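You operate a simulated robot arm through the tools that you are given. There is no shell and no other tool.

The job below is to be done with a simulated robot arm. You get a single attempt, and the scene is never put back.

Task
Re-shim the block until its display shows no gap, then lock it.

Only the result counts: the job must be done as asked and must still hold three seconds after the hand-in. Knocking over, shifting, dropping, spilling or breaking anything else fails it.

Robot
A 7-joint arm with a two-finger parallel gripper, fixed in place. Base frame: the origin is at the foot of the arm, x ahead of it, y to its left, z up; the work surface is at about z = 0.8. Readings come in m, degrees, newtons and seconds.
With the tool pointing down near the work surface it reaches from about 0.3 to 0.7 m from the base axis. Its first joint turns from -66.0 to 66.0 degrees. Payload 1.57 kg.
The tool frame sits at the grasp point between the pads (the TCP): z along the fingers, y along the line on which they close. The tips reach 0.03 m beyond it. The gripper opens to 0.11 m. The fingers are 0.024 m wide and 0.012 m thick; the gripper's body (0.048 by 0.112 m) begins 0.078 m behind the TCP.
Orientation is that of the tool frame in the base frame, as a unit quaternion [x, y, z, w]. With the fingers straight down and closing along the base's y, the tool's x points along the base's -x, its y along +y and its z along -z.

Tools
- The arm moves only by the tool send_rows. Its argument "steps" is one flat list of numbers, 7 for each row, row after row: the turn, a rotation vector about the tool's x, y, z in degrees, then the shift along the tool's x, y, z in m, then the gripper command, from -1 (shut) to 1 (fully open), values between in proportion. In form: [wx, wy, wz, dx, dy, dz, gripper, wx, wy, wz, dx, dy, dz, gripper, ...]. A call has 1 to 20 rows; each row is the pose to reach, as a shift and turn from the pose commanded when the call began, along the tool's axes at that moment. Each row takes 0.2 s and may step no farther than 0.05 m and 8.6 degrees from the row before; otherwise, or with a gripper value out of range, the whole call is refused. A pose out of reach is approached as far as the arm can. The call stops where the force on the tool passes 80 N (or 10 N more than at its start, if that is more) or the arm is blocked; 0.2 s more then pass. The fingers move at their own pace (about 0.108 m/s each) and stop on an object; they squeeze with about 25 N. The grip force told is the motor's: it shows also when the fingers shut on nothing. Time passes only in rows, and 0.2 s behind the last, so rows that repeat a pose let the fingers close. It gives the time, the measured TCP pose, the force on the tool (base axes), the opening and the grip force at its end, in the units of the frame above (readings bear some noise), with the torque about the TCP (base axes, N m) and any sound that the robot's microphone picked up.
- Cameras (640 x 400 px; columns grow to the right, rows downward): "scene" is fixed at [0.1633, -0.3915, 1.3988]; the picture's right is [0.78, -0.62, 0.00], its down [-0.38, -0.48, -0.79] and it looks along [0.49, 0.62, -0.61] (base axes); focal length 331 px, centre (320, 200). "wrist" rides on the gripper at [0.07, 0.016, -0.141] in the tool frame; the picture's right is [-0.23, 0.97, 0.00], its down [-0.86, -0.20, -0.48] and it looks along [-0.47, -0.11, 0.88] (tool axes); focal length 222 px, centre (320, 200). There is no depth. A picture from a camera that has moved, and an enlarged one, comes with that camera's place and axes in the base frame and with its lens.
- snapshot(camera): a new picture of that camera. No time passes.
- inspect(camera, box): a new picture of the part [left, top, right, bottom] of that camera's present view, enlarged. No time passes.
- sign_off(): hands the job in; it is judged then, once.

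Places have to be worked out from the pictures, the camera data and where the tool is seen. Open the gripper and draw the arm clear of the work before you hand the job in, unless the task says otherwise.

The tools are called after "Request:" by a JSON object that holds its "fn" and its "kwargs". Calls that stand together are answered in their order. send_rows: Moves the arm, as the interface text tells. Its arguments: {"type":"object","properties":{"steps":{"type":"array"}},"required":["steps"]} The other tools are called the same way: snapshot (camera) takes a picture; inspect (camera, box) takes an enlarged picture of a part of a camera's view; sign_off () hands the job in.

At the start:

```text
time: 0.0
tcp_pos: [0.3391, 0.0803, 1.1532]
ee_rot: [0.0, 1.0, 0.0, 0.0]
ft_force: [0.1, 0.0, -0.9]
torque: [0.0, -0.02, 0.0]
grip_width: 0.1098
grasp_force: 0.0
```

scene: 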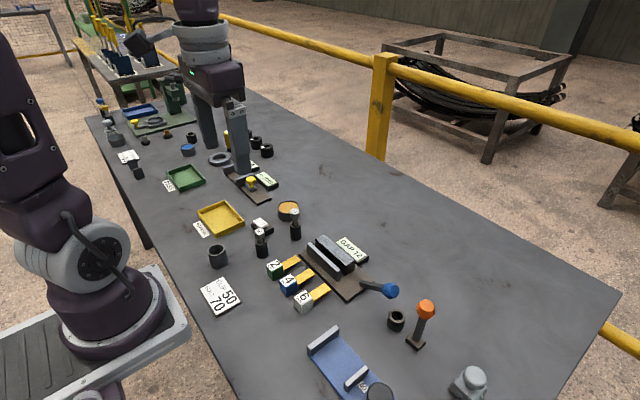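
wrist: 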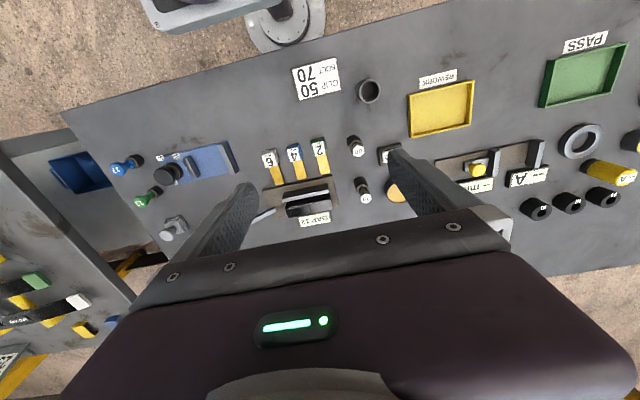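

The scene shows a block fixture with a "GAP 12" display, three shims labelled 2, 4, 6 and a blue-knobbed lever. I'll enlarge the area to understand it.

Request:
{"fn": "inspect", "kwargs": {"camera": "scene", "box": [240, 200, 440, 325]}}

Request:
{"fn": "inspect", "kwargs": {"camera": "wrist", "box": [240, 120, 400, 220]}}

Request:
{"fn": "inspect", "kwargs": {"camera": "scene", "box": [300, 225, 400, 305]}}

Request:
{"fn": "inspect", "kwargs": {"camera": "scene", "box": [180, 260, 260, 325]}}

```text
3.20 times, centred on (340, 262) of scene
camera zoom: at [0.1633, -0.3915, 1.3988], right [0.78, -0.62, 0.0], down [-0.38, -0.48, -0.79], along [0.49, 0.62, -0.61], focal length 1061 px, centre (256, 0)
```

zoom: 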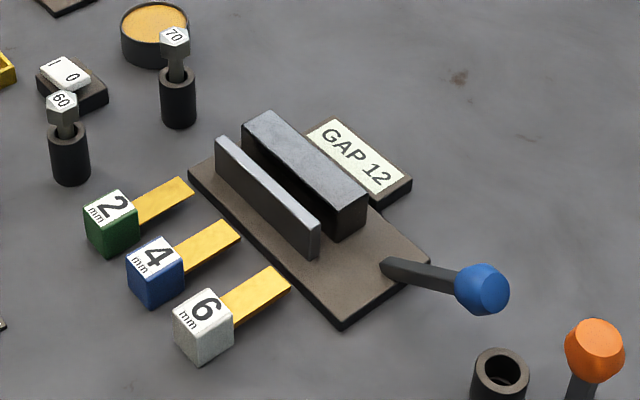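

```text
4.00 times, centred on (320, 170) of wrist
camera zoom: at [0.2687, 0.0972, 1.2924], right [0.23, 0.97, 0.0], down [0.86, -0.2, 0.48], along [0.47, -0.11, -0.88], focal length 888 px, centre (320, 320)
```

zoom: 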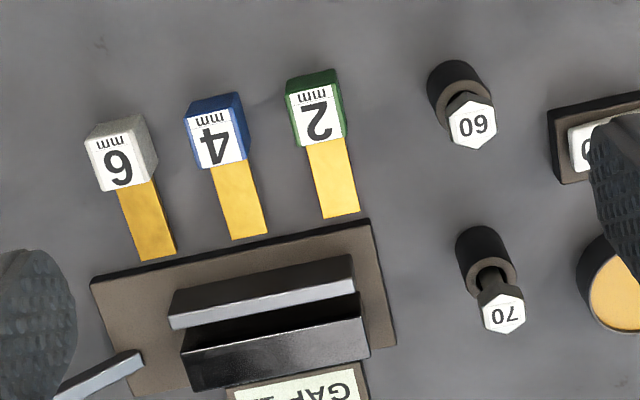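

```text
5.00 times, centred on (350, 265) of scene
camera zoom: at [0.1633, -0.3915, 1.3988], right [0.78, -0.62, 0.0], down [-0.38, -0.48, -0.79], along [0.49, 0.62, -0.61], focal length 1657 px, centre (170, -125)
```

zoom: 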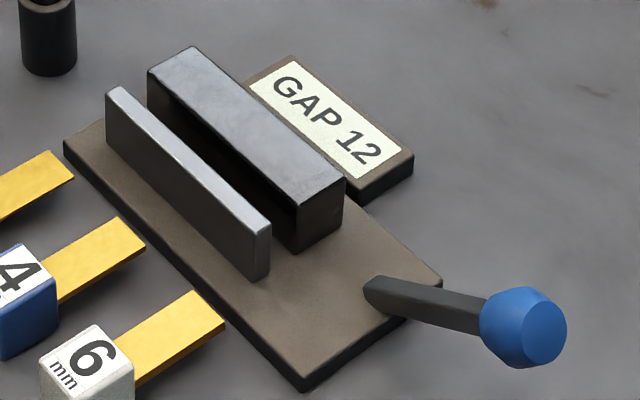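

```text
6.15 times, centred on (220, 292) of scene
camera zoom: at [0.1633, -0.3915, 1.3988], right [0.78, -0.62, 0.0], down [-0.38, -0.48, -0.79], along [0.49, 0.62, -0.61], focal length 2040 px, centre (935, -369)
```

zoom: 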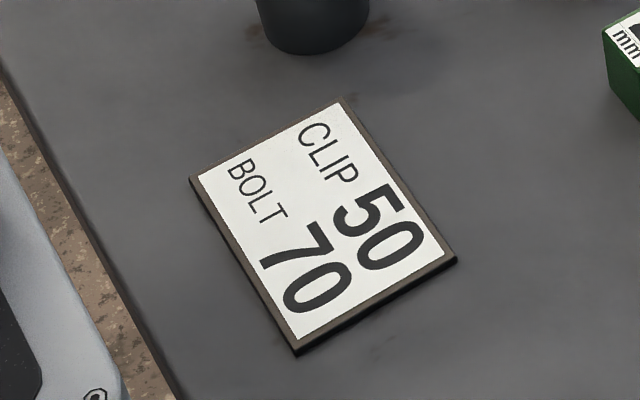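

The shims look like cube handles with flat blades. I need to know where the gap is, so I'll zoom in further on the fixture and on the shims.

Request:
{"fn": "inspect", "kwargs": {"camera": "scene", "box": [300, 230, 360, 268]}}

Request:
{"fn": "inspect", "kwargs": {"camera": "scene", "box": [330, 250, 400, 304]}}

Request:
{"fn": "inspect", "kwargs": {"camera": "scene", "box": [262, 250, 334, 315]}}

Request:
{"fn": "inspect", "kwargs": {"camera": "wrist", "box": [255, 175, 345, 232]}}

```text
10.53 times, centred on (330, 249) of scene
camera zoom: at [0.1633, -0.3915, 1.3988], right [0.78, -0.62, 0.0], down [-0.38, -0.48, -0.79], along [0.49, 0.62, -0.61], focal length 3489 px, centre (215, -316)
```

zoom: 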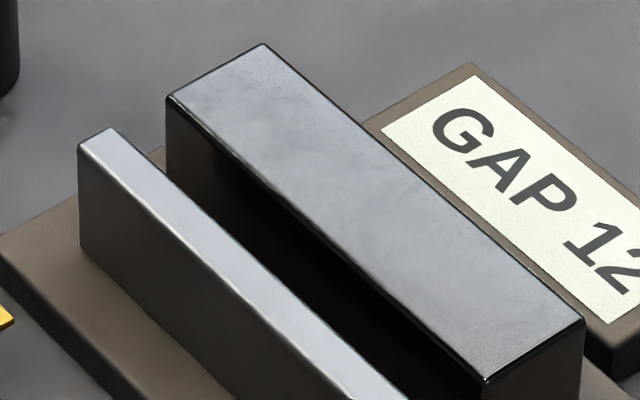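

```text
7.41 times, centred on (365, 277) of scene
camera zoom: at [0.1633, -0.3915, 1.3988], right [0.78, -0.62, 0.0], down [-0.38, -0.48, -0.79], along [0.49, 0.62, -0.61], focal length 2455 px, centre (-13, -370)
```

zoom: 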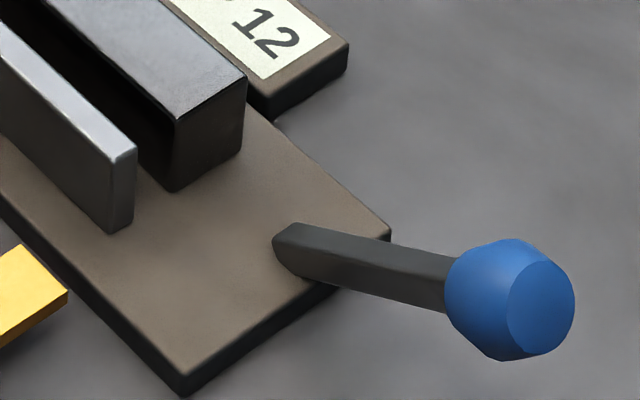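

```text
6.15 times, centred on (298, 282) of scene
camera zoom: at [0.1633, -0.3915, 1.3988], right [0.78, -0.62, 0.0], down [-0.38, -0.48, -0.79], along [0.49, 0.62, -0.61], focal length 2040 px, centre (455, -308)
```

zoom: 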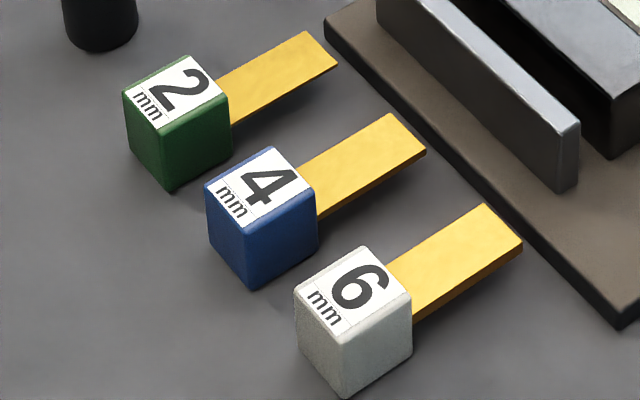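

```text
7.02 times, centred on (300, 204) of wrist
camera zoom: at [0.2687, 0.0972, 1.2924], right [0.23, 0.97, 0.0], down [0.86, -0.2, 0.48], along [0.47, -0.11, -0.88], focal length 1559 px, centre (460, 175)
```

zoom: 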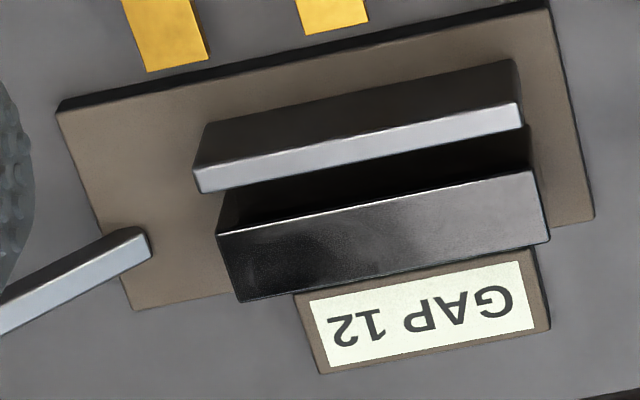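

The slot between the fence and the block appears to be the gap. I'll move the wrist camera closer above the fixture to measure it, staying well clear of everything.

Request:
{"fn": "send_rows", "kwargs": {"steps": [0, 0, 0, -0.02, -0.01, 0.033, 1, 0, 0, 0, -0.04, -0.02, 0.066, 1, 0, 0, 0, -0.06, -0.03, 0.1, 1, 0, 0, 0, -0.08, -0.04, 0.133, 1, 0, 0, 0, -0.1, -0.05, 0.166, 1, 0, 0, 0, -0.121, -0.06, 0.2, 1]}}

Request:
{"fn": "snapshot", "kwargs": {"camera": "wrist"}}

Request:
{"fn": "snapshot", "kwargs": {"camera": "scene"}}

```text
time: 1.4
tcp_pos: [0.4614, 0.0213, 0.9515]
ee_rot: [0.0, 1.0, 0.0, 0.001]
ft_force: [0.5, -0.2, -0.2]
torque: [-0.01, 0.02, -0.01]
grip_width: 0.1102
grasp_force: 0.1
```

```text
taken
camera wrist: at [0.3902, 0.0377, 1.0926], right [0.23, 0.97, 0.0], down [0.85, -0.2, 0.48], along [0.47, -0.11, -0.88], focal length 222 px, centre (320, 200)
```

wrist: 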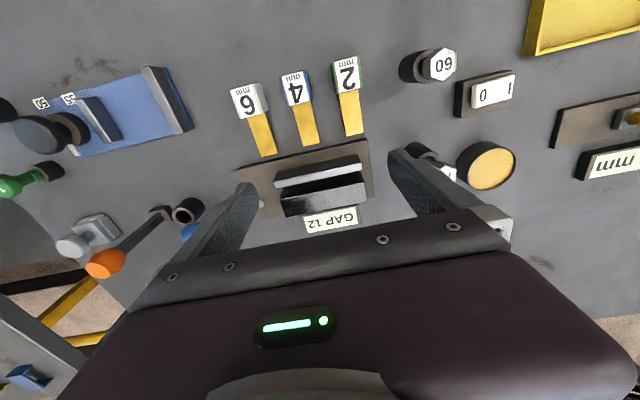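

```text
taken
```

scene: 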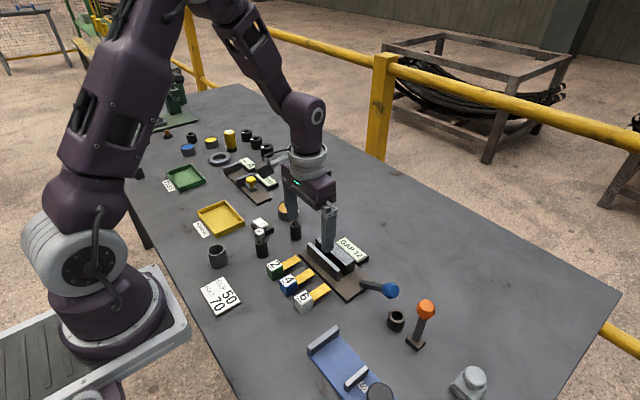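

Request:
{"fn": "inspect", "kwargs": {"camera": "wrist", "box": [225, 130, 385, 240]}}

Request:
{"fn": "inspect", "kwargs": {"camera": "wrist", "box": [220, 45, 380, 155]}}

Request:
{"fn": "inspect", "kwargs": {"camera": "wrist", "box": [0, 50, 200, 190]}}

Request:
{"fn": "inspect", "kwargs": {"camera": "wrist", "box": [380, 20, 640, 200]}}

```text
3.64 times, centred on (305, 185) of wrist
camera zoom: at [0.3902, 0.0377, 1.0926], right [0.23, 0.97, 0.0], down [0.85, -0.2, 0.48], along [0.47, -0.11, -0.88], focal length 808 px, centre (374, 254)
```

zoom: 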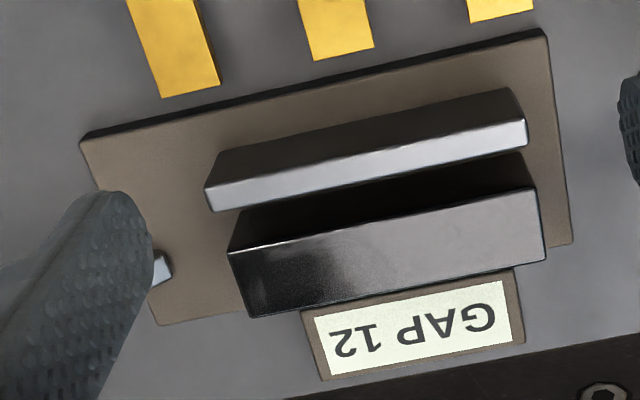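

```text
3.64 times, centred on (300, 100) of wrist
camera zoom: at [0.3902, 0.0377, 1.0926], right [0.23, 0.97, 0.0], down [0.85, -0.2, 0.48], along [0.47, -0.11, -0.88], focal length 808 px, centre (393, 564)
```

zoom: 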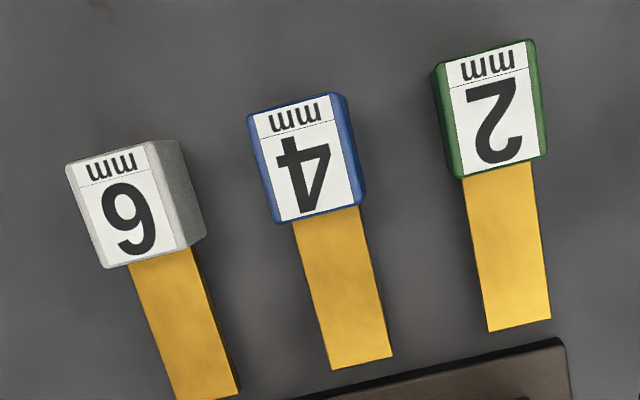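

```text
2.86 times, centred on (100, 120) of wrist
camera zoom: at [0.3902, 0.0377, 1.0926], right [0.23, 0.97, 0.0], down [0.85, -0.2, 0.48], along [0.47, -0.11, -0.88], focal length 635 px, centre (949, 429)
```

zoom: 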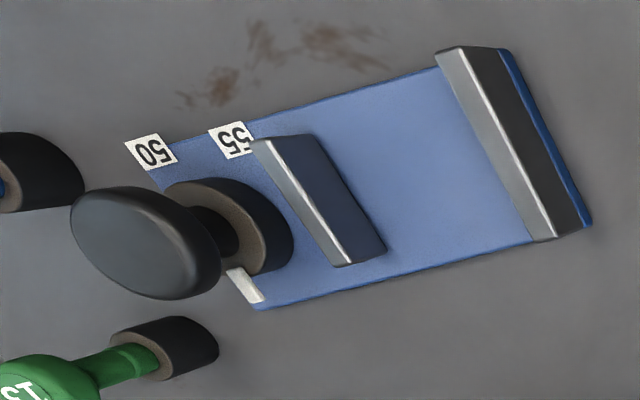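

```text
2.22 times, centred on (510, 110) of wrist
camera zoom: at [0.3902, 0.0377, 1.0926], right [0.23, 0.97, 0.0], down [0.85, -0.2, 0.48], along [0.47, -0.11, -0.88], focal length 494 px, centre (-102, 400)
```

zoom: 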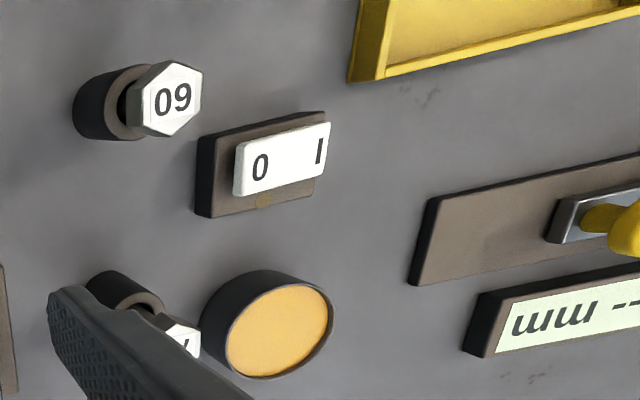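

The gap slot between fence and block measures about 16 mm wide. I'll tilt the tool about 28° so the wrist camera looks straight down into the slot for better measurement and to see whether it holds anything.

Request:
{"fn": "send_rows", "kwargs": {"steps": [0, 7, 0, -0.01, -0.003, 0, 1, 0, 14, 0, -0.02, -0.006, 0, 1, 0, 21, 0, -0.03, -0.009, 0, 1, 0, 28, 0, -0.045, -0.012, 0, 1]}}

Request:
{"fn": "inspect", "kwargs": {"camera": "wrist", "box": [220, 130, 420, 255]}}

Request:
{"fn": "inspect", "kwargs": {"camera": "wrist", "box": [200, 20, 440, 170]}}

Request:
{"fn": "snapshot", "kwargs": {"camera": "wrist"}}

```text
time: 2.4
tcp_pos: [0.5054, 0.0081, 0.9515]
ee_rot: [0.0, 0.97, 0.0, -0.243]
ft_force: [0.2, -0.2, 1.2]
torque: [0.02, 0.03, 0.0]
grip_width: 0.11
grasp_force: 0.1
```

```text
3.20 times, centred on (320, 192) of wrist
camera zoom: at [0.5094, 0.0244, 1.1081], right [0.2, 0.97, -0.11], down [0.98, -0.2, 0.02], along [0.0, -0.11, -0.99], focal length 711 px, centre (320, 224)
```

zoom: 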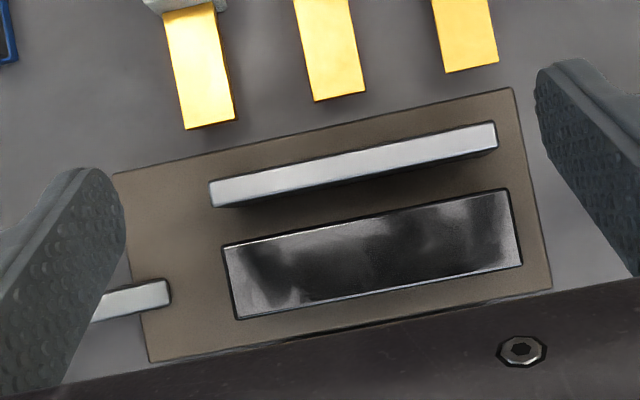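

```text
2.67 times, centred on (320, 95) of wrist
camera zoom: at [0.5094, 0.0244, 1.1081], right [0.2, 0.97, -0.11], down [0.98, -0.2, 0.02], along [0.0, -0.11, -0.99], focal length 592 px, centre (320, 480)
```

zoom: 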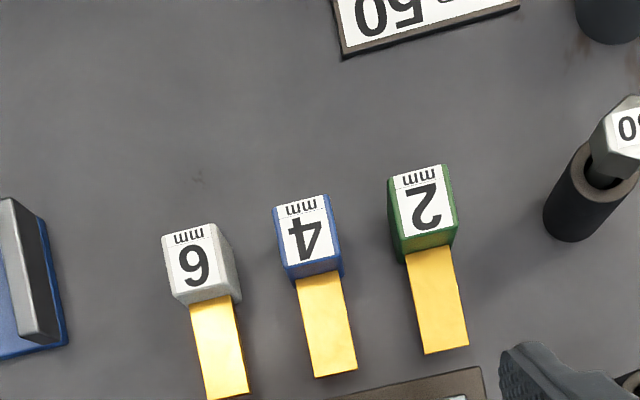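

```text
taken
camera wrist: at [0.5094, 0.0244, 1.1081], right [0.2, 0.97, -0.11], down [0.98, -0.2, 0.02], along [0.0, -0.11, -0.99], focal length 222 px, centre (320, 200)
```

wrist: 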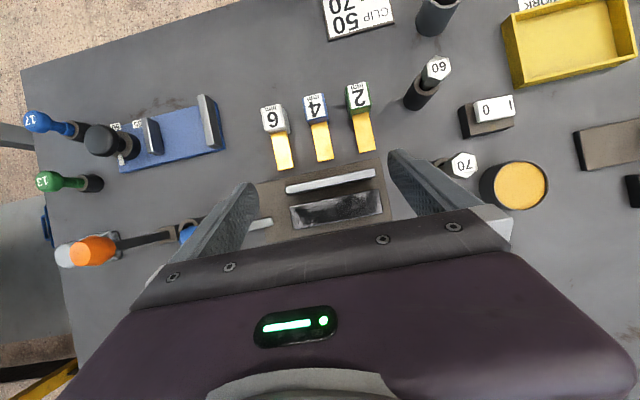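

Overhead view: slot is at x≈0.495–0.511, y≈−0.045–0.065, empty; the shim cubes (26 mm) sit at x≈0.393, y≈0.067/0.011/−0.045, with blades pointing +x at mid-height, too wide to lie flat in the slot. So each shim must be pitched 90° to stand blade-down; I'll test the tilted (−35°) grasp pose above shim 2, which would end at +55° at the slot.

Request:
{"fn": "send_rows", "kwargs": {"steps": [0, -7.9, 0, 0.01214, 0.00736, 0.01091, -0.16, 0, -15.8, 0, 0.02428, 0.01472, 0.02182, -0.16, 0, -23.7, 0, 0.03642, 0.02208, 0.03273, -0.16, 0, -31.6, 0, 0.04856, 0.02944, 0.04364, -0.16, 0, -39.5, 0, 0.0607, 0.0368, 0.05455, -0.16, 0, -47.4, 0, 0.07284, 0.04416, 0.06546, -0.16, 0, -55.3, 0, 0.08498, 0.05152, 0.07637, -0.16, 0, -63.1, 0, 0.0971, 0.0589, 0.0873, -0.16, 0, -63.1, 0, 0.0971, 0.0589, 0.0873, -0.16]}}

Request:
{"fn": "snapshot", "kwargs": {"camera": "wrist"}}

Request:
{"fn": "snapshot", "kwargs": {"camera": "scene"}}

```text
time: 4.4
tcp_pos: [0.4067, 0.0621, 0.9209]
ee_rot: [-0.003, 0.979, 0.016, 0.203]
ft_force: [0.0, 0.8, -0.4]
torque: [-0.02, 0.0, -0.01]
grip_width: 0.0461
grasp_force: 0.1
out of reach, approached as far as the arm can: row 7, 8, 9
```

```text
taken
camera wrist: at [0.2849, 0.0736, 1.0216], right [0.2, 0.97, 0.12], down [0.6, -0.21, 0.77], along [0.78, -0.08, -0.62], focal length 222 px, centre (320, 200)
```

wrist: 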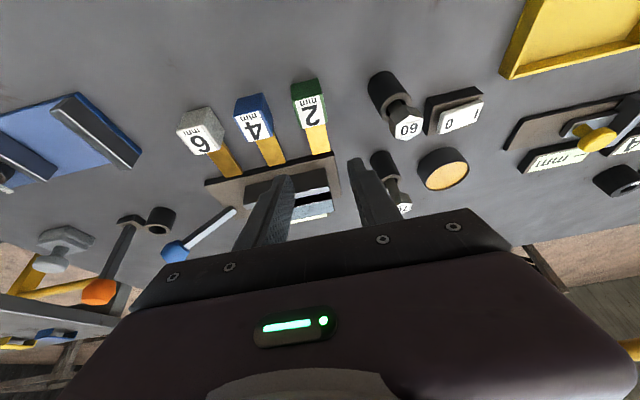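

```text
taken
```

scene: 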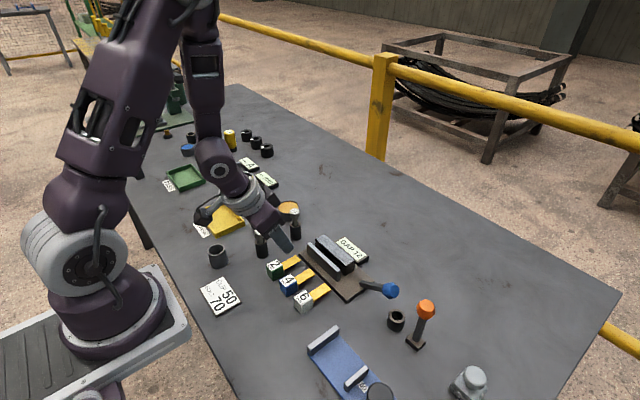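

The −35° tilt at the shim is out of reach (it stops near −23°). I'll go up and over the fixture and test how far the hand can tilt the other way, toward +70°, to choose a grasp strategy.

Request:
{"fn": "send_rows", "kwargs": {"steps": [0, 7.02, 0, -0.0256, -0.0034, 0.00576, -0.16, 0, 14.04, 0, -0.0512, -0.0068, 0.01152, -0.16, 0, 21.06, 0, -0.0768, -0.0102, 0.01728, -0.16, 0, 28.08, 0, -0.1024, -0.0136, 0.02304, -0.16, 0, 35.1, 0, -0.128, -0.017, 0.0288, -0.16]}}

```text
time: 5.6
tcp_pos: [0.5367, 0.0451, 0.9442]
ee_rot: [-0.008, 0.995, 0.013, -0.103]
ft_force: [-0.1, 0.3, -0.1]
torque: [0.03, -0.01, 0.03]
grip_width: 0.0461
grasp_force: 0.0
```

The reference is the achieved pose, so now pitch is +11.8° with a small residual roll. I'll correct the roll first, moving to z≈0.95.

Request:
{"fn": "send_rows", "kwargs": {"steps": [1.39, 0, 1.07, 0, 0, -0.01, -0.16, 1.39, 0, 1.07, 0, 0, -0.01, -0.16]}}

```text
time: 6.2
tcp_pos: [0.5395, 0.0445, 0.9526]
ee_rot: [0.0, 0.995, 0.002, -0.102]
ft_force: [-0.6, -0.4, -0.1]
torque: [0.01, 0.01, -0.01]
grip_width: 0.0463
grasp_force: 0.0
```

Now I'll test rotating to about +72° pitch in place above the fixture.

Request:
{"fn": "send_rows", "kwargs": {"steps": [0, 7.5, 0, 0, 0, 0, -0.16, 0, 15, 0, 0, 0, 0, -0.16, 0, 22.5, 0, 0, 0, 0, -0.16, 0, 30, 0, 0, 0, 0, -0.16, 0, 37.5, 0, 0, 0, 0, -0.16, 0, 45, 0, 0, 0, 0, -0.16, 0, 52.5, 0, 0, 0, 0, -0.16, 0, 60, 0, 0, 0, 0, -0.16]}}

Request:
{"fn": "snapshot", "kwargs": {"camera": "scene"}}

```text
time: 8.0
tcp_pos: [0.4395, 0.0188, 0.9542]
ee_rot: [-0.001, 0.854, 0.0, -0.519]
ft_force: [-0.4, 0.0, -0.8]
torque: [0.0, 0.01, 0.01]
grip_width: 0.0463
grasp_force: 0.0
out of reach, approached as far as the arm can: row 4, 5, 6, 7, 8
```

```text
taken
```

scene: 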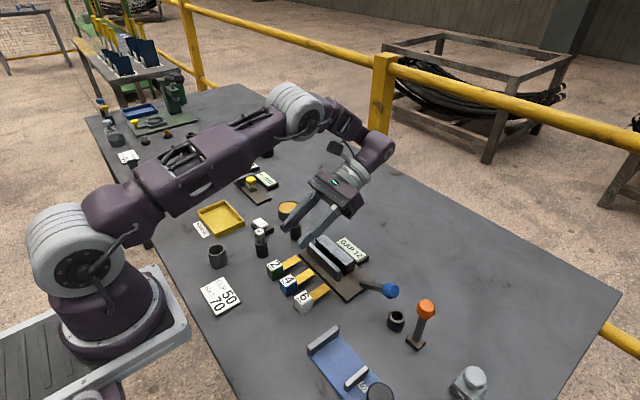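

Tilt limits are now clear: the wrist centre must stay roughly 0.30–0.70 m from the base, so I can't get a 90° pitch directly. Plan: pick each shim top-down, set it on free table at about (0.66, 0.10), regrasp at −55°, then insert at +35°. First I move above shim 6, tool straight down.

Request:
{"fn": "send_rows", "kwargs": {"steps": [0, -7.82, 0, 0, -0.008, 0.00655, -0.16, 0, -15.63, 0, 0, -0.016, 0.0131, -0.16, 0, -23.45, 0, 0, -0.024, 0.01965, -0.16, 0, -31.27, 0, 0, -0.032, 0.0262, -0.16, 0, -39.08, 0, 0, -0.04, 0.03275, -0.16, 0, -46.9, 0, 0, -0.048, 0.0393, -0.16, 0, -54.7, 0, 0, -0.056, 0.0459, -0.16, 0, -62.5, 0, 0, -0.0638, 0.0524, -0.16, 0, -62.5, 0, 0, -0.0638, 0.0524, -0.16]}}

Request:
{"fn": "snapshot", "kwargs": {"camera": "wrist"}}

```text
time: 10.0
tcp_pos: [0.393, -0.0446, 0.9296]
ee_rot: [0.0, 1.0, 0.001, 0.0]
ft_force: [-0.2, -0.3, -0.1]
torque: [0.01, 0.0, 0.01]
grip_width: 0.0459
grasp_force: 0.0
```

```text
taken
camera wrist: at [0.3226, -0.0276, 1.07], right [0.23, 0.97, 0.0], down [0.86, -0.2, 0.48], along [0.47, -0.11, -0.88], focal length 222 px, centre (320, 200)
```

wrist: 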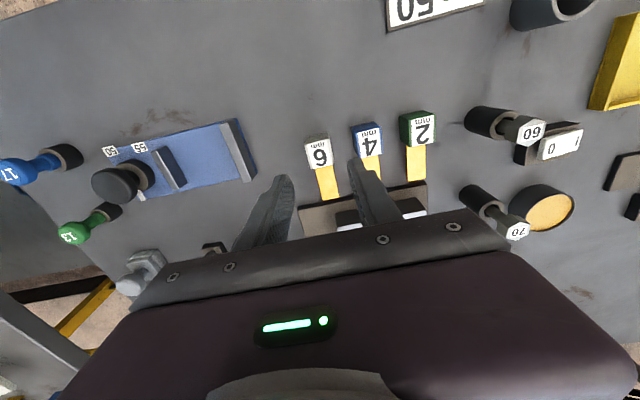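

Shim 6 reads at (0.392, −0.046), right below the tool. I descend to z≈0.832, straddling the cube, and close.

Request:
{"fn": "send_rows", "kwargs": {"steps": [0, 0, 0, 0, -0.001, 0.03, -0.16, 0, 0, 0, 0, -0.001, 0.06, -0.16, 0, 0, 0, 0, -0.001, 0.08, -0.16, 0, 0, 0, 0, -0.001, 0.0974, -0.16, 0, 0, 0, 0, -0.001, 0.0974, -0.16]}}

Request:
{"fn": "inspect", "kwargs": {"camera": "wrist", "box": [240, 100, 440, 225]}}

Request:
{"fn": "inspect", "kwargs": {"camera": "scene", "box": [240, 230, 360, 320]}}

```text
time: 11.2
tcp_pos: [0.394, -0.0461, 0.8328]
ee_rot: [0.0, 1.0, 0.001, 0.0]
ft_force: [-0.2, 0.5, -0.4]
torque: [-0.01, -0.01, -0.02]
grip_width: 0.0461
grasp_force: 0.1
```

```text
3.20 times, centred on (340, 162) of wrist
camera zoom: at [0.3232, -0.0288, 0.9729], right [0.23, 0.97, 0.0], down [0.86, -0.2, 0.48], along [0.47, -0.11, -0.88], focal length 711 px, centre (256, 320)
```

zoom: 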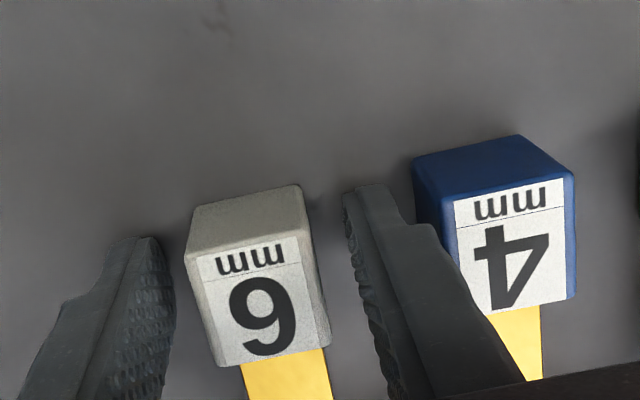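

```text
4.44 times, centred on (300, 275) of scene
camera zoom: at [0.1633, -0.3915, 1.3988], right [0.78, -0.62, 0.0], down [-0.38, -0.48, -0.79], along [0.49, 0.62, -0.61], focal length 1473 px, centre (409, -133)
```

zoom: 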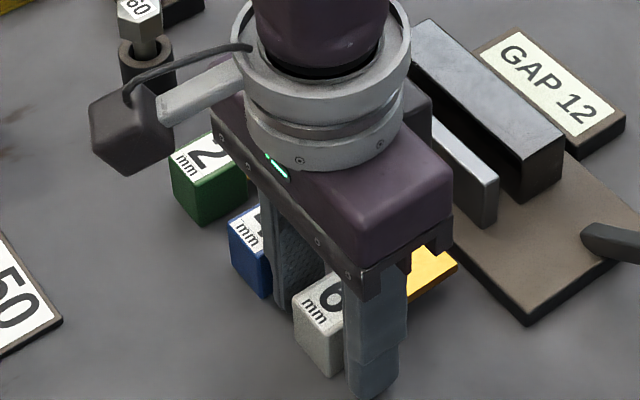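

The fingers straddle the 6 mm handle with the neighbour clear. I close, then lift.

Request:
{"fn": "send_rows", "kwargs": {"steps": [0, 0, 0, 0, 0, 0, -0.6, 0, 0, 0, 0, 0, 0, -1, 0, 0, 0, 0, 0, 0, -1, 0, 0, 0, 0, 0, 0, -1, 0, 0, 0, 0, 0, -0.02, -1, 0, 0, 0, 0, 0, -0.05, -1, 0, 0, 0, 0, 0, -0.08, -1]}}

Request:
{"fn": "inspect", "kwargs": {"camera": "wrist", "box": [220, 100, 420, 225]}}

Request:
{"fn": "inspect", "kwargs": {"camera": "scene", "box": [240, 200, 400, 320]}}

```text
time: 12.8
tcp_pos: [0.3939, -0.0459, 0.9126]
ee_rot: [0.0, 1.0, 0.001, 0.001]
ft_force: [0.4, 0.1, -0.1]
torque: [-0.01, -0.01, 0.04]
grip_width: 0.0
grasp_force: 21.1
```

```text
3.20 times, centred on (320, 162) of wrist
camera zoom: at [0.3234, -0.0291, 1.0537], right [0.23, 0.97, 0.0], down [0.86, -0.2, 0.48], along [0.47, -0.11, -0.88], focal length 711 px, centre (320, 320)
```

zoom: 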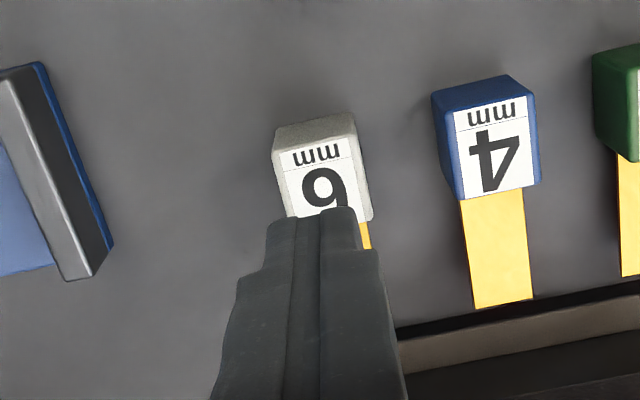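

```text
3.33 times, centred on (320, 260) of scene
camera zoom: at [0.1633, -0.3915, 1.3988], right [0.78, -0.62, 0.0], down [-0.38, -0.48, -0.79], along [0.49, 0.62, -0.61], focal length 1105 px, centre (320, 0)
```

zoom: 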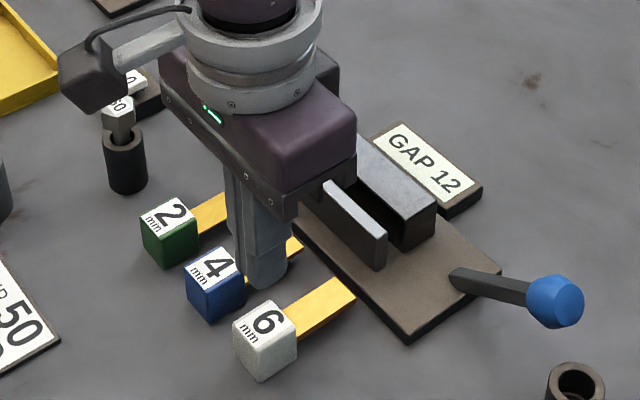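

The fingers ended fully shut and shim 6 is still in place: the cube slipped or wasn't held. I reopen, descend again and close without lifting to see the readings.

Request:
{"fn": "send_rows", "kwargs": {"steps": [0, 0, 0, 0, 0, 0, -0.16, 0, 0, 0, 0, 0, 0, -0.16, 0, 0, 0, 0, 0, 0.03, -0.16, 0, 0, 0, 0, 0, 0.06, -0.16, 0, 0, 0, 0, 0, 0.08, -0.16]}}

Request:
{"fn": "send_rows", "kwargs": {"steps": [0, 0, 0, 0, 0, 0, -0.6, 0, 0, 0, 0, 0, 0, -1, 0, 0, 0, 0, 0, 0, -1, 0, 0, 0, 0, 0, 0, -1]}}

Request:
{"fn": "snapshot", "kwargs": {"camera": "wrist"}}

Request:
{"fn": "inspect", "kwargs": {"camera": "scene", "box": [260, 230, 380, 320]}}

```text
time: 14.0
tcp_pos: [0.3933, -0.0458, 0.8325]
ee_rot: [0.0, 1.0, 0.001, 0.0]
ft_force: [-0.6, 0.5, -0.2]
torque: [-0.02, -0.01, 0.02]
grip_width: 0.0461
grasp_force: 0.0
```

```text
time: 15.0
tcp_pos: [0.3947, -0.0449, 0.8323]
ee_rot: [-0.002, 1.0, 0.002, -0.001]
ft_force: [0.2, 17.4, -24.2]
torque: [-0.57, -0.79, -0.23]
grip_width: 0.0277
grasp_force: 38.4
```

```text
taken
camera wrist: at [0.3235, -0.0283, 0.9722], right [0.23, 0.97, 0.0], down [0.86, -0.2, 0.48], along [0.46, -0.11, -0.88], focal length 222 px, centre (320, 200)
```

wrist: 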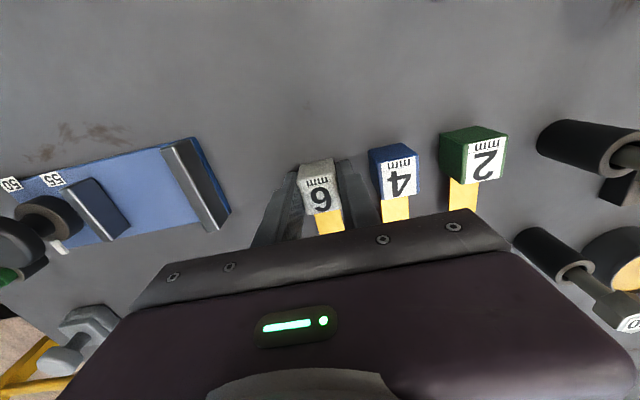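

```text
4.44 times, centred on (320, 275) of scene
camera zoom: at [0.1636, -0.3911, 1.3988], right [0.78, -0.62, 0.0], down [-0.38, -0.48, -0.79], along [0.49, 0.62, -0.61], focal length 1473 px, centre (320, -133)
```

zoom: 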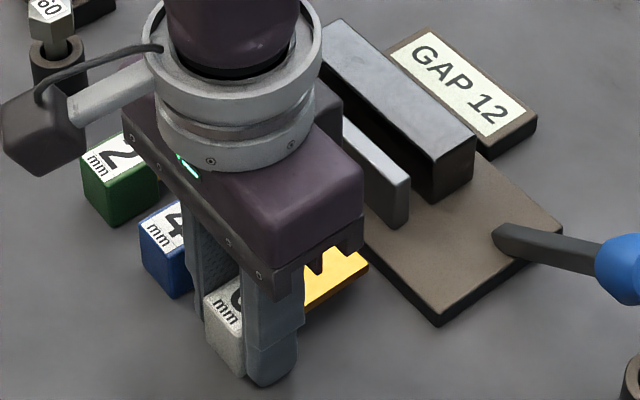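

The grip stopped on the cube (27.7 mm), yet 17 N sideways and 24 N vertical appear, so something resists. I'll look closely at the fingers and the cube before doing anything else.

Request:
{"fn": "inspect", "kwargs": {"camera": "wrist", "box": [240, 140, 400, 240]}}

Request:
{"fn": "inspect", "kwargs": {"camera": "scene", "box": [290, 265, 350, 315]}}

```text
4.00 times, centred on (320, 190) of wrist
camera zoom: at [0.3235, -0.0283, 0.9722], right [0.23, 0.97, 0.0], down [0.86, -0.2, 0.48], along [0.46, -0.11, -0.88], focal length 888 px, centre (320, 240)
```

zoom: 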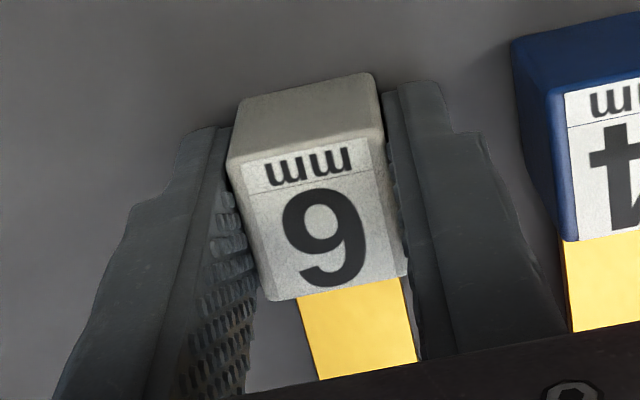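

```text
8.00 times, centred on (320, 290) of scene
camera zoom: at [0.1636, -0.3911, 1.3988], right [0.78, -0.62, 0.0], down [-0.38, -0.48, -0.79], along [0.49, 0.62, -0.61], focal length 2652 px, centre (320, -520)
```

zoom: 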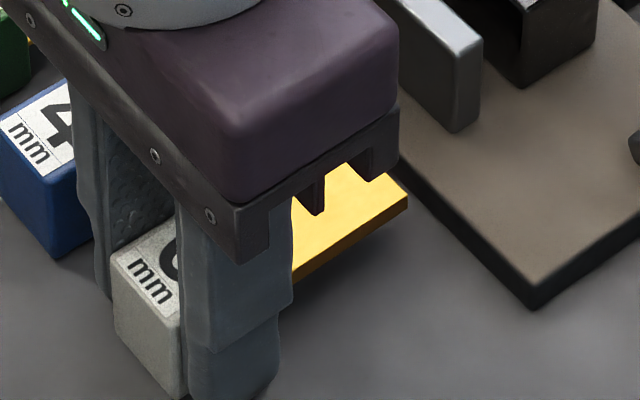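

The grip looks square on the cube. I'll lift very slowly by 4 mm, keeping the grip, to see whether the shim follows or the force climbs.

Request:
{"fn": "send_rows", "kwargs": {"steps": [0, 0, 0, 0, 0, -0.001, -1, 0, 0, 0, 0, 0, -0.002, -1, 0, 0, 0, 0, 0, -0.003, -1, 0, 0, 0, 0, 0, -0.004, -1]}}

Request:
{"fn": "inspect", "kwargs": {"camera": "wrist", "box": [240, 140, 400, 240]}}

```text
time: 16.0
tcp_pos: [0.3943, -0.0445, 0.8356]
ee_rot: [-0.002, 1.0, 0.001, -0.002]
ft_force: [-0.1, 17.1, -30.9]
torque: [-0.28, -0.03, -0.31]
grip_width: 0.0279
grasp_force: 37.8
```

```text
4.00 times, centred on (320, 190) of wrist
camera zoom: at [0.3233, -0.0282, 0.9761], right [0.23, 0.97, 0.0], down [0.86, -0.2, 0.48], along [0.46, -0.11, -0.88], focal length 888 px, centre (320, 240)
```

zoom: 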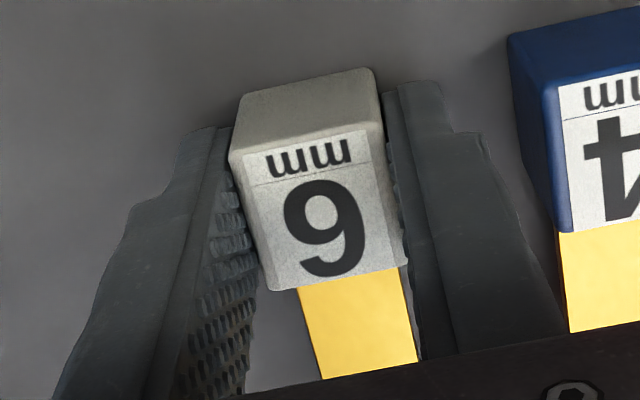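

The shim stays down with ~31 N and also resists sideways, so it seems constrained; its blade points at the fixture, so it may be a slider along x. I'll go back down to the first height and test a gentle 4 mm push in +x.

Request:
{"fn": "send_rows", "kwargs": {"steps": [0, 0, 0, 0, 0, 0.002, -1, 0, 0, 0, 0, 0, 0.004, -1, 0, 0, 0, -0.001, 0, 0.004, -1, 0, 0, 0, -0.002, 0, 0.004, -1, 0, 0, 0, -0.003, 0, 0.004, -1, 0, 0, 0, -0.004, 0, 0.004, -1]}}

Request:
{"fn": "inspect", "kwargs": {"camera": "wrist", "box": [240, 140, 400, 240]}}

Request:
{"fn": "inspect", "kwargs": {"camera": "scene", "box": [260, 230, 380, 320]}}

```text
time: 17.4
tcp_pos: [0.3951, -0.0445, 0.8319]
ee_rot: [-0.001, 1.0, 0.001, -0.003]
ft_force: [-20.6, 19.2, 14.2]
torque: [-0.33, 0.47, 0.01]
grip_width: 0.0276
grasp_force: 38.4
```

```text
4.00 times, centred on (320, 190) of wrist
camera zoom: at [0.3254, -0.0281, 0.9726], right [0.23, 0.97, 0.0], down [0.86, -0.2, 0.47], along [0.46, -0.11, -0.88], focal length 888 px, centre (320, 240)
```

zoom: 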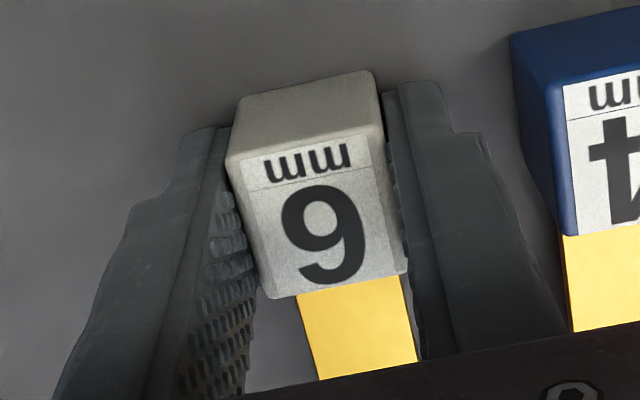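

```text
4.44 times, centred on (320, 275) of scene
camera zoom: at [0.1626, -0.3911, 1.399], right [0.78, -0.62, 0.0], down [-0.38, -0.48, -0.8], along [0.49, 0.62, -0.61], focal length 1473 px, centre (320, -133)
```

zoom: 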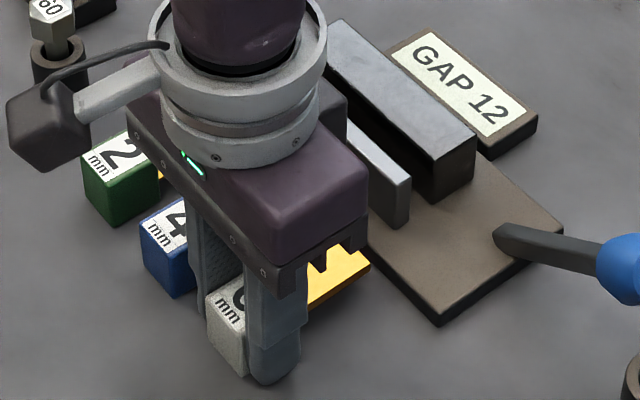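

It resists in x too (about 20 N for <1 mm), so shim 6 is essentially fixed right now. I release, rise, and try the same light grip-and-lift on shim 4 to compare.

Request:
{"fn": "send_rows", "kwargs": {"steps": [0, 0, 0, 0.004, 0, 0, -0.16, 0, 0, 0, 0.004, 0, 0, -0.16, 0, 0, 0, 0.004, 0, -0.02, -0.16, 0, 0, 0, 0.004, 0, -0.045, -0.16, 0, 0, 0, 0.004, 0.03, -0.045, -0.16, 0, 0, 0, 0.004, 0.0566, -0.045, -0.16, 0, 0, 0, 0.004, 0.0566, -0.045, -0.16]}}

Request:
{"fn": "inspect", "kwargs": {"camera": "wrist", "box": [220, 90, 420, 215]}}

```text
time: 19.0
tcp_pos: [0.3934, 0.0111, 0.8765]
ee_rot: [0.0, 1.0, 0.001, 0.0]
ft_force: [1.1, -0.6, 0.6]
torque: [-0.01, -0.01, 0.01]
grip_width: 0.0464
grasp_force: 0.1
```

```text
3.20 times, centred on (320, 152) of wrist
camera zoom: at [0.3225, 0.0287, 1.0176], right [0.23, 0.97, 0.0], down [0.86, -0.2, 0.48], along [0.47, -0.11, -0.88], focal length 711 px, centre (320, 352)
```

zoom: 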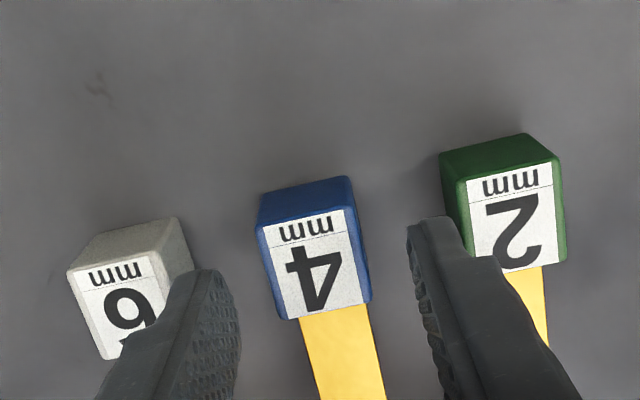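

Shim 4's cube is at about (0.395, 0.010). I descend, close gently and lift 3 mm while reading the forces.

Request:
{"fn": "send_rows", "kwargs": {"steps": [0, 0, 0, -0.001, -0.001, 0.022, -0.16, 0, 0, 0, -0.001, -0.001, 0.0442, -0.16, 0, 0, 0, -0.001, -0.001, 0.0442, -0.6, 0, 0, 0, -0.001, -0.001, 0.0442, -1, 0, 0, 0, -0.001, -0.001, 0.0442, -1]}}

Request:
{"fn": "send_rows", "kwargs": {"steps": [0, 0, 0, 0, 0, -0.001, -1, 0, 0, 0, 0, 0, -0.002, -1, 0, 0, 0, 0, 0, -0.003, -1]}}

Request:
{"fn": "inspect", "kwargs": {"camera": "wrist", "box": [240, 120, 420, 232]}}

```text
time: 20.2
tcp_pos: [0.3932, 0.0104, 0.8324]
ee_rot: [0.001, 1.0, 0.002, -0.001]
ft_force: [-3.3, -18.2, -8.6]
torque: [-0.67, -0.62, 0.06]
grip_width: 0.0278
grasp_force: 37.8
```

```text
time: 21.0
tcp_pos: [0.3946, 0.0104, 0.837]
ee_rot: [0.0, 1.0, 0.001, -0.002]
ft_force: [-3.9, -19.0, -30.1]
torque: [-0.65, 0.11, -0.02]
grip_width: 0.0279
grasp_force: 38.2
```

```text
3.56 times, centred on (330, 176) of wrist
camera zoom: at [0.3238, 0.027, 0.9762], right [0.23, 0.97, 0.0], down [0.86, -0.2, 0.48], along [0.46, -0.11, -0.88], focal length 790 px, centre (284, 285)
```

zoom: 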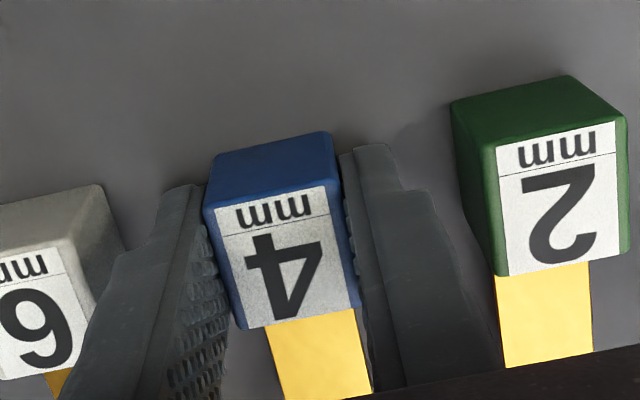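

Shim 4 behaves the same: all shims seem held down. I release cleanly, rise, and look around for something that holds them (switch, lamp, lever).

Request:
{"fn": "send_rows", "kwargs": {"steps": [0, 0, 0, 0, 0, 0, -0.16, 0, 0, 0, 0, 0, 0, -0.16, 0, 0, 0, 0, 0, -0.04, -0.16, 0, 0, 0, 0, 0, -0.085, -0.16, 0, 0, 0, 0, 0.04, -0.11, 0.5, 0, 0, 0, 0, 0.08, -0.13, 1, 0, 0, 0, 0, 0.12, -0.14, 1]}}

Request:
{"fn": "snapshot", "kwargs": {"camera": "wrist"}}

Request:
{"fn": "inspect", "kwargs": {"camera": "scene", "box": [100, 90, 320, 230]}}

Request:
{"fn": "inspect", "kwargs": {"camera": "scene", "box": [300, 260, 520, 400]}}

```text
time: 22.6
tcp_pos: [0.3955, 0.1308, 0.9766]
ee_rot: [0.0, 1.0, 0.001, 0.0]
ft_force: [-0.4, 0.2, 0.0]
torque: [-0.03, -0.01, -0.01]
grip_width: 0.11
grasp_force: 0.1
```

```text
taken
camera wrist: at [0.3242, 0.1484, 1.1168], right [0.23, 0.97, 0.0], down [0.86, -0.2, 0.48], along [0.47, -0.11, -0.88], focal length 222 px, centre (320, 200)
```

wrist: 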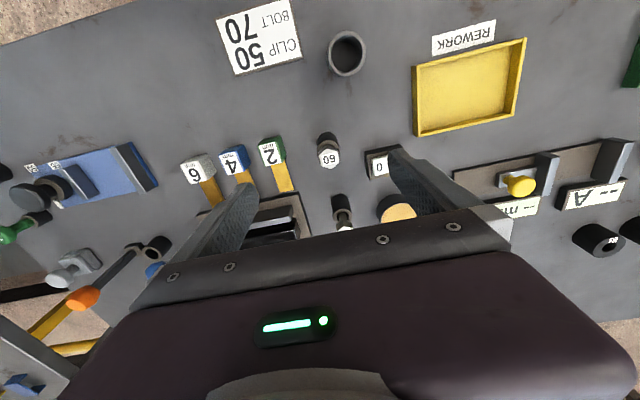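

```text
2.86 times, centred on (210, 160) of scene
camera zoom: at [0.1633, -0.3915, 1.3988], right [0.78, -0.62, 0.0], down [-0.38, -0.48, -0.79], along [0.49, 0.62, -0.61], focal length 947 px, centre (634, 314)
```

zoom: 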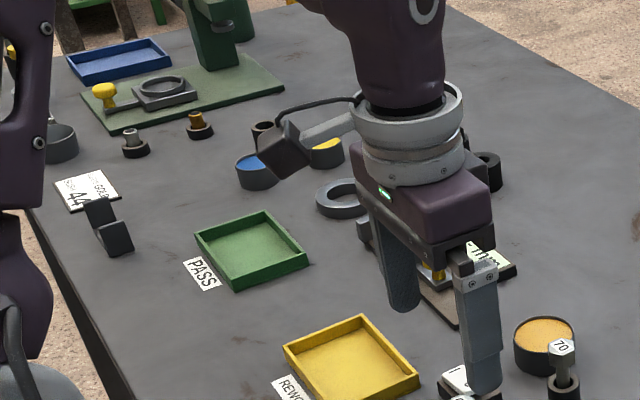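

```text
2.86 times, centred on (410, 330) of scene
camera zoom: at [0.1633, -0.3915, 1.3988], right [0.78, -0.62, 0.0], down [-0.38, -0.48, -0.79], along [0.49, 0.62, -0.61], focal length 947 px, centre (63, -171)
```

zoom: 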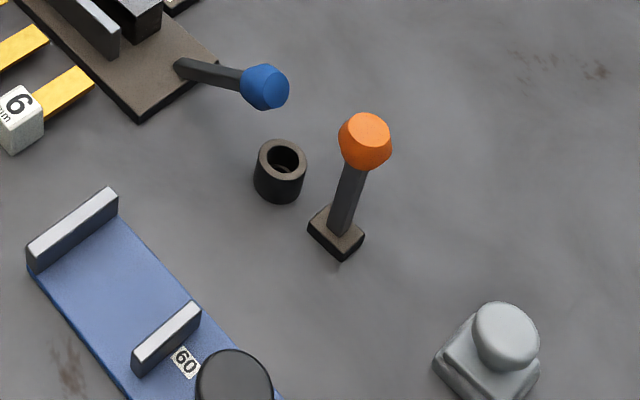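

I'll zoom hard on the fence's foot, the shims' undersides, the rocker switch and the lever pivot for hidden mechanisms.

Request:
{"fn": "inspect", "kwargs": {"camera": "scene", "box": [296, 240, 346, 290]}}

Request:
{"fn": "inspect", "kwargs": {"camera": "scene", "box": [290, 280, 335, 315]}}

Request:
{"fn": "inspect", "kwargs": {"camera": "scene", "box": [350, 270, 405, 305]}}

Request:
{"fn": "inspect", "kwargs": {"camera": "wrist", "box": [310, 125, 430, 235]}}

```text
8.00 times, centred on (321, 265) of scene
camera zoom: at [0.1633, -0.3915, 1.3988], right [0.78, -0.62, 0.0], down [-0.38, -0.48, -0.79], along [0.49, 0.62, -0.61], focal length 2652 px, centre (312, -320)
```

zoom: 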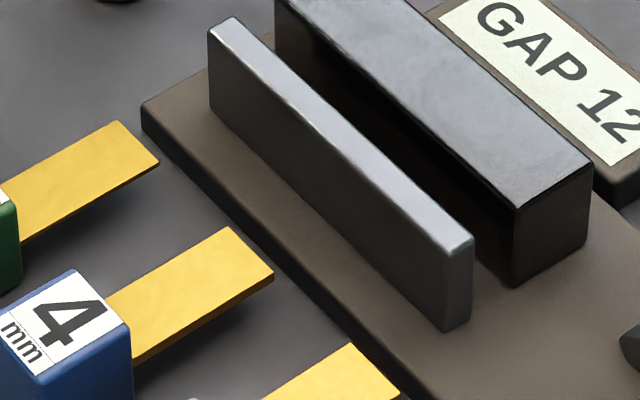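

```text
11.43 times, centred on (312, 298) of scene
camera zoom: at [0.1633, -0.3915, 1.3988], right [0.78, -0.62, 0.0], down [-0.38, -0.48, -0.79], along [0.49, 0.62, -0.61], focal length 3788 px, centre (406, -914)
```

zoom: 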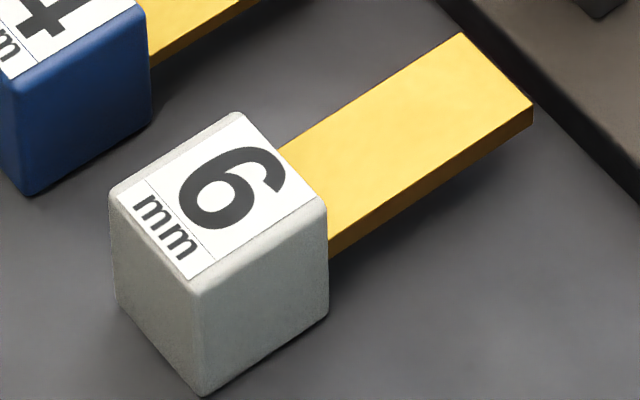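

```text
11.43 times, centred on (378, 288) of scene
camera zoom: at [0.1633, -0.3915, 1.3988], right [0.78, -0.62, 0.0], down [-0.38, -0.48, -0.79], along [0.49, 0.62, -0.61], focal length 3788 px, centre (-337, -800)
```

zoom: 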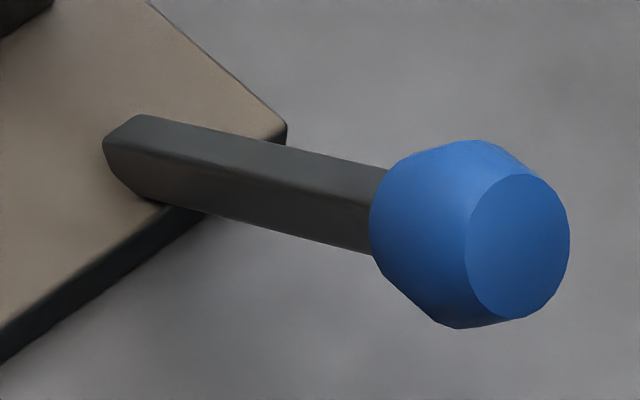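

```text
3.64 times, centred on (370, 180) of wrist
camera zoom: at [0.3242, 0.1484, 1.1168], right [0.23, 0.97, 0.0], down [0.86, -0.2, 0.48], along [0.47, -0.11, -0.88], focal length 808 px, centre (138, 273)
```

zoom: 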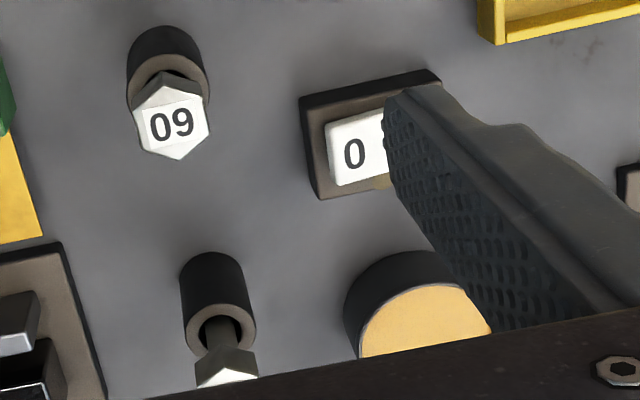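

Nothing visible pins them. I'll get a low view along the slot from the −y side: first yaw the tool by 90° while moving at height to (0.50, −0.22, 1.03).

Request:
{"fn": "send_rows", "kwargs": {"steps": [0, 0, -8.18, -0.0095, -0.0315, -0.00485, 1, 0, 0, -16.36, -0.019, -0.063, -0.0097, 1, 0, 0, -24.55, -0.0285, -0.0946, -0.01456, 1, 0, 0, -32.73, -0.038, -0.1261, -0.0194, 1, 0, 0, -40.9, -0.0475, -0.1576, -0.02427, 1, 0, 0, -49.1, -0.057, -0.1892, -0.0291, 1, 0, 0, -57.3, -0.0665, -0.2207, -0.034, 1, 0, 0, -65.45, -0.076, -0.2522, -0.0388, 1, 0, 0, -73.6, -0.0855, -0.2837, -0.0437, 1, 0, 0, -81.8, -0.095, -0.3153, -0.0485, 1, 0, 0, -90, -0.1045, -0.3468, -0.0534, 1]}}

```text
time: 25.0
tcp_pos: [0.499, -0.2174, 1.0297]
ee_rot: [0.709, -0.706, -0.001, -0.001]
ft_force: [-0.1, 0.3, 0.2]
torque: [-0.01, 0.0, 0.03]
grip_width: 0.1101
grasp_force: 0.1
```

Yaw succeeded. Now tilt by −40° about tool y and lower somewhat to look along the slot from −y.

Request:
{"fn": "send_rows", "kwargs": {"steps": [0, -8, 0, 0, 0, 0.014, 1, 0, -16, 0, 0, 0, 0.028, 1, 0, -24, 0, 0, 0, 0.042, 1, 0, -32, 0, 0, 0, 0.056, 1, 0, -40, 0, 0, 0, 0.07, 1]}}

Request:
{"fn": "snapshot", "kwargs": {"camera": "wrist"}}

Request:
{"fn": "inspect", "kwargs": {"camera": "wrist", "box": [270, 150, 370, 220]}}

```text
time: 26.2
tcp_pos: [0.4991, -0.2164, 0.9596]
ee_rot: [0.665, -0.663, -0.244, -0.242]
ft_force: [0.3, -0.4, 0.5]
torque: [-0.02, -0.02, 0.0]
grip_width: 0.11
grasp_force: 0.0
```

```text
taken
camera wrist: at [0.4815, -0.3607, 1.0205], right [-0.97, 0.17, 0.15], down [0.2, 0.34, 0.92], along [0.11, 0.92, -0.37], focal length 222 px, centre (320, 200)
```

wrist: 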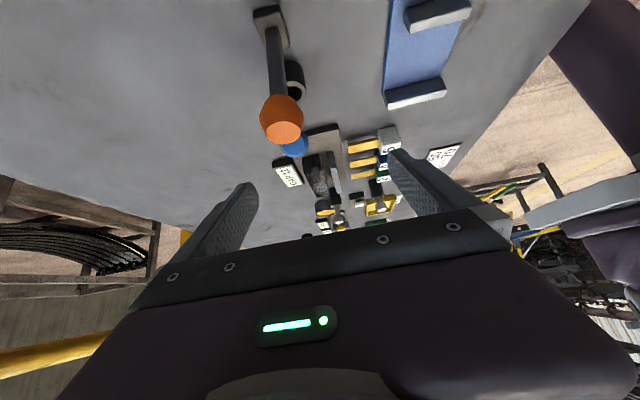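

```text
5.71 times, centred on (320, 185) of wrist
camera zoom: at [0.4815, -0.3607, 1.0205], right [-0.97, 0.17, 0.15], down [0.2, 0.34, 0.92], along [0.11, 0.92, -0.37], focal length 1269 px, centre (320, 286)
```

zoom: 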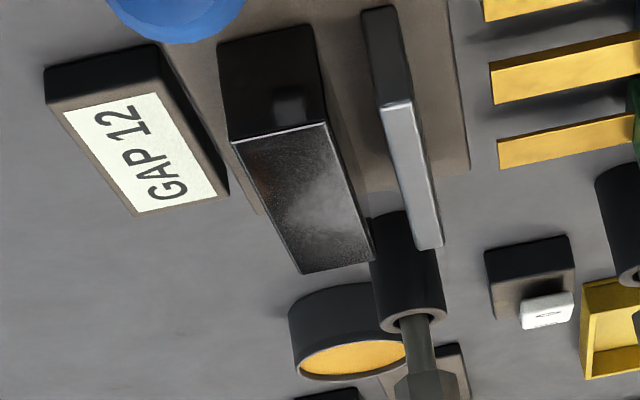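

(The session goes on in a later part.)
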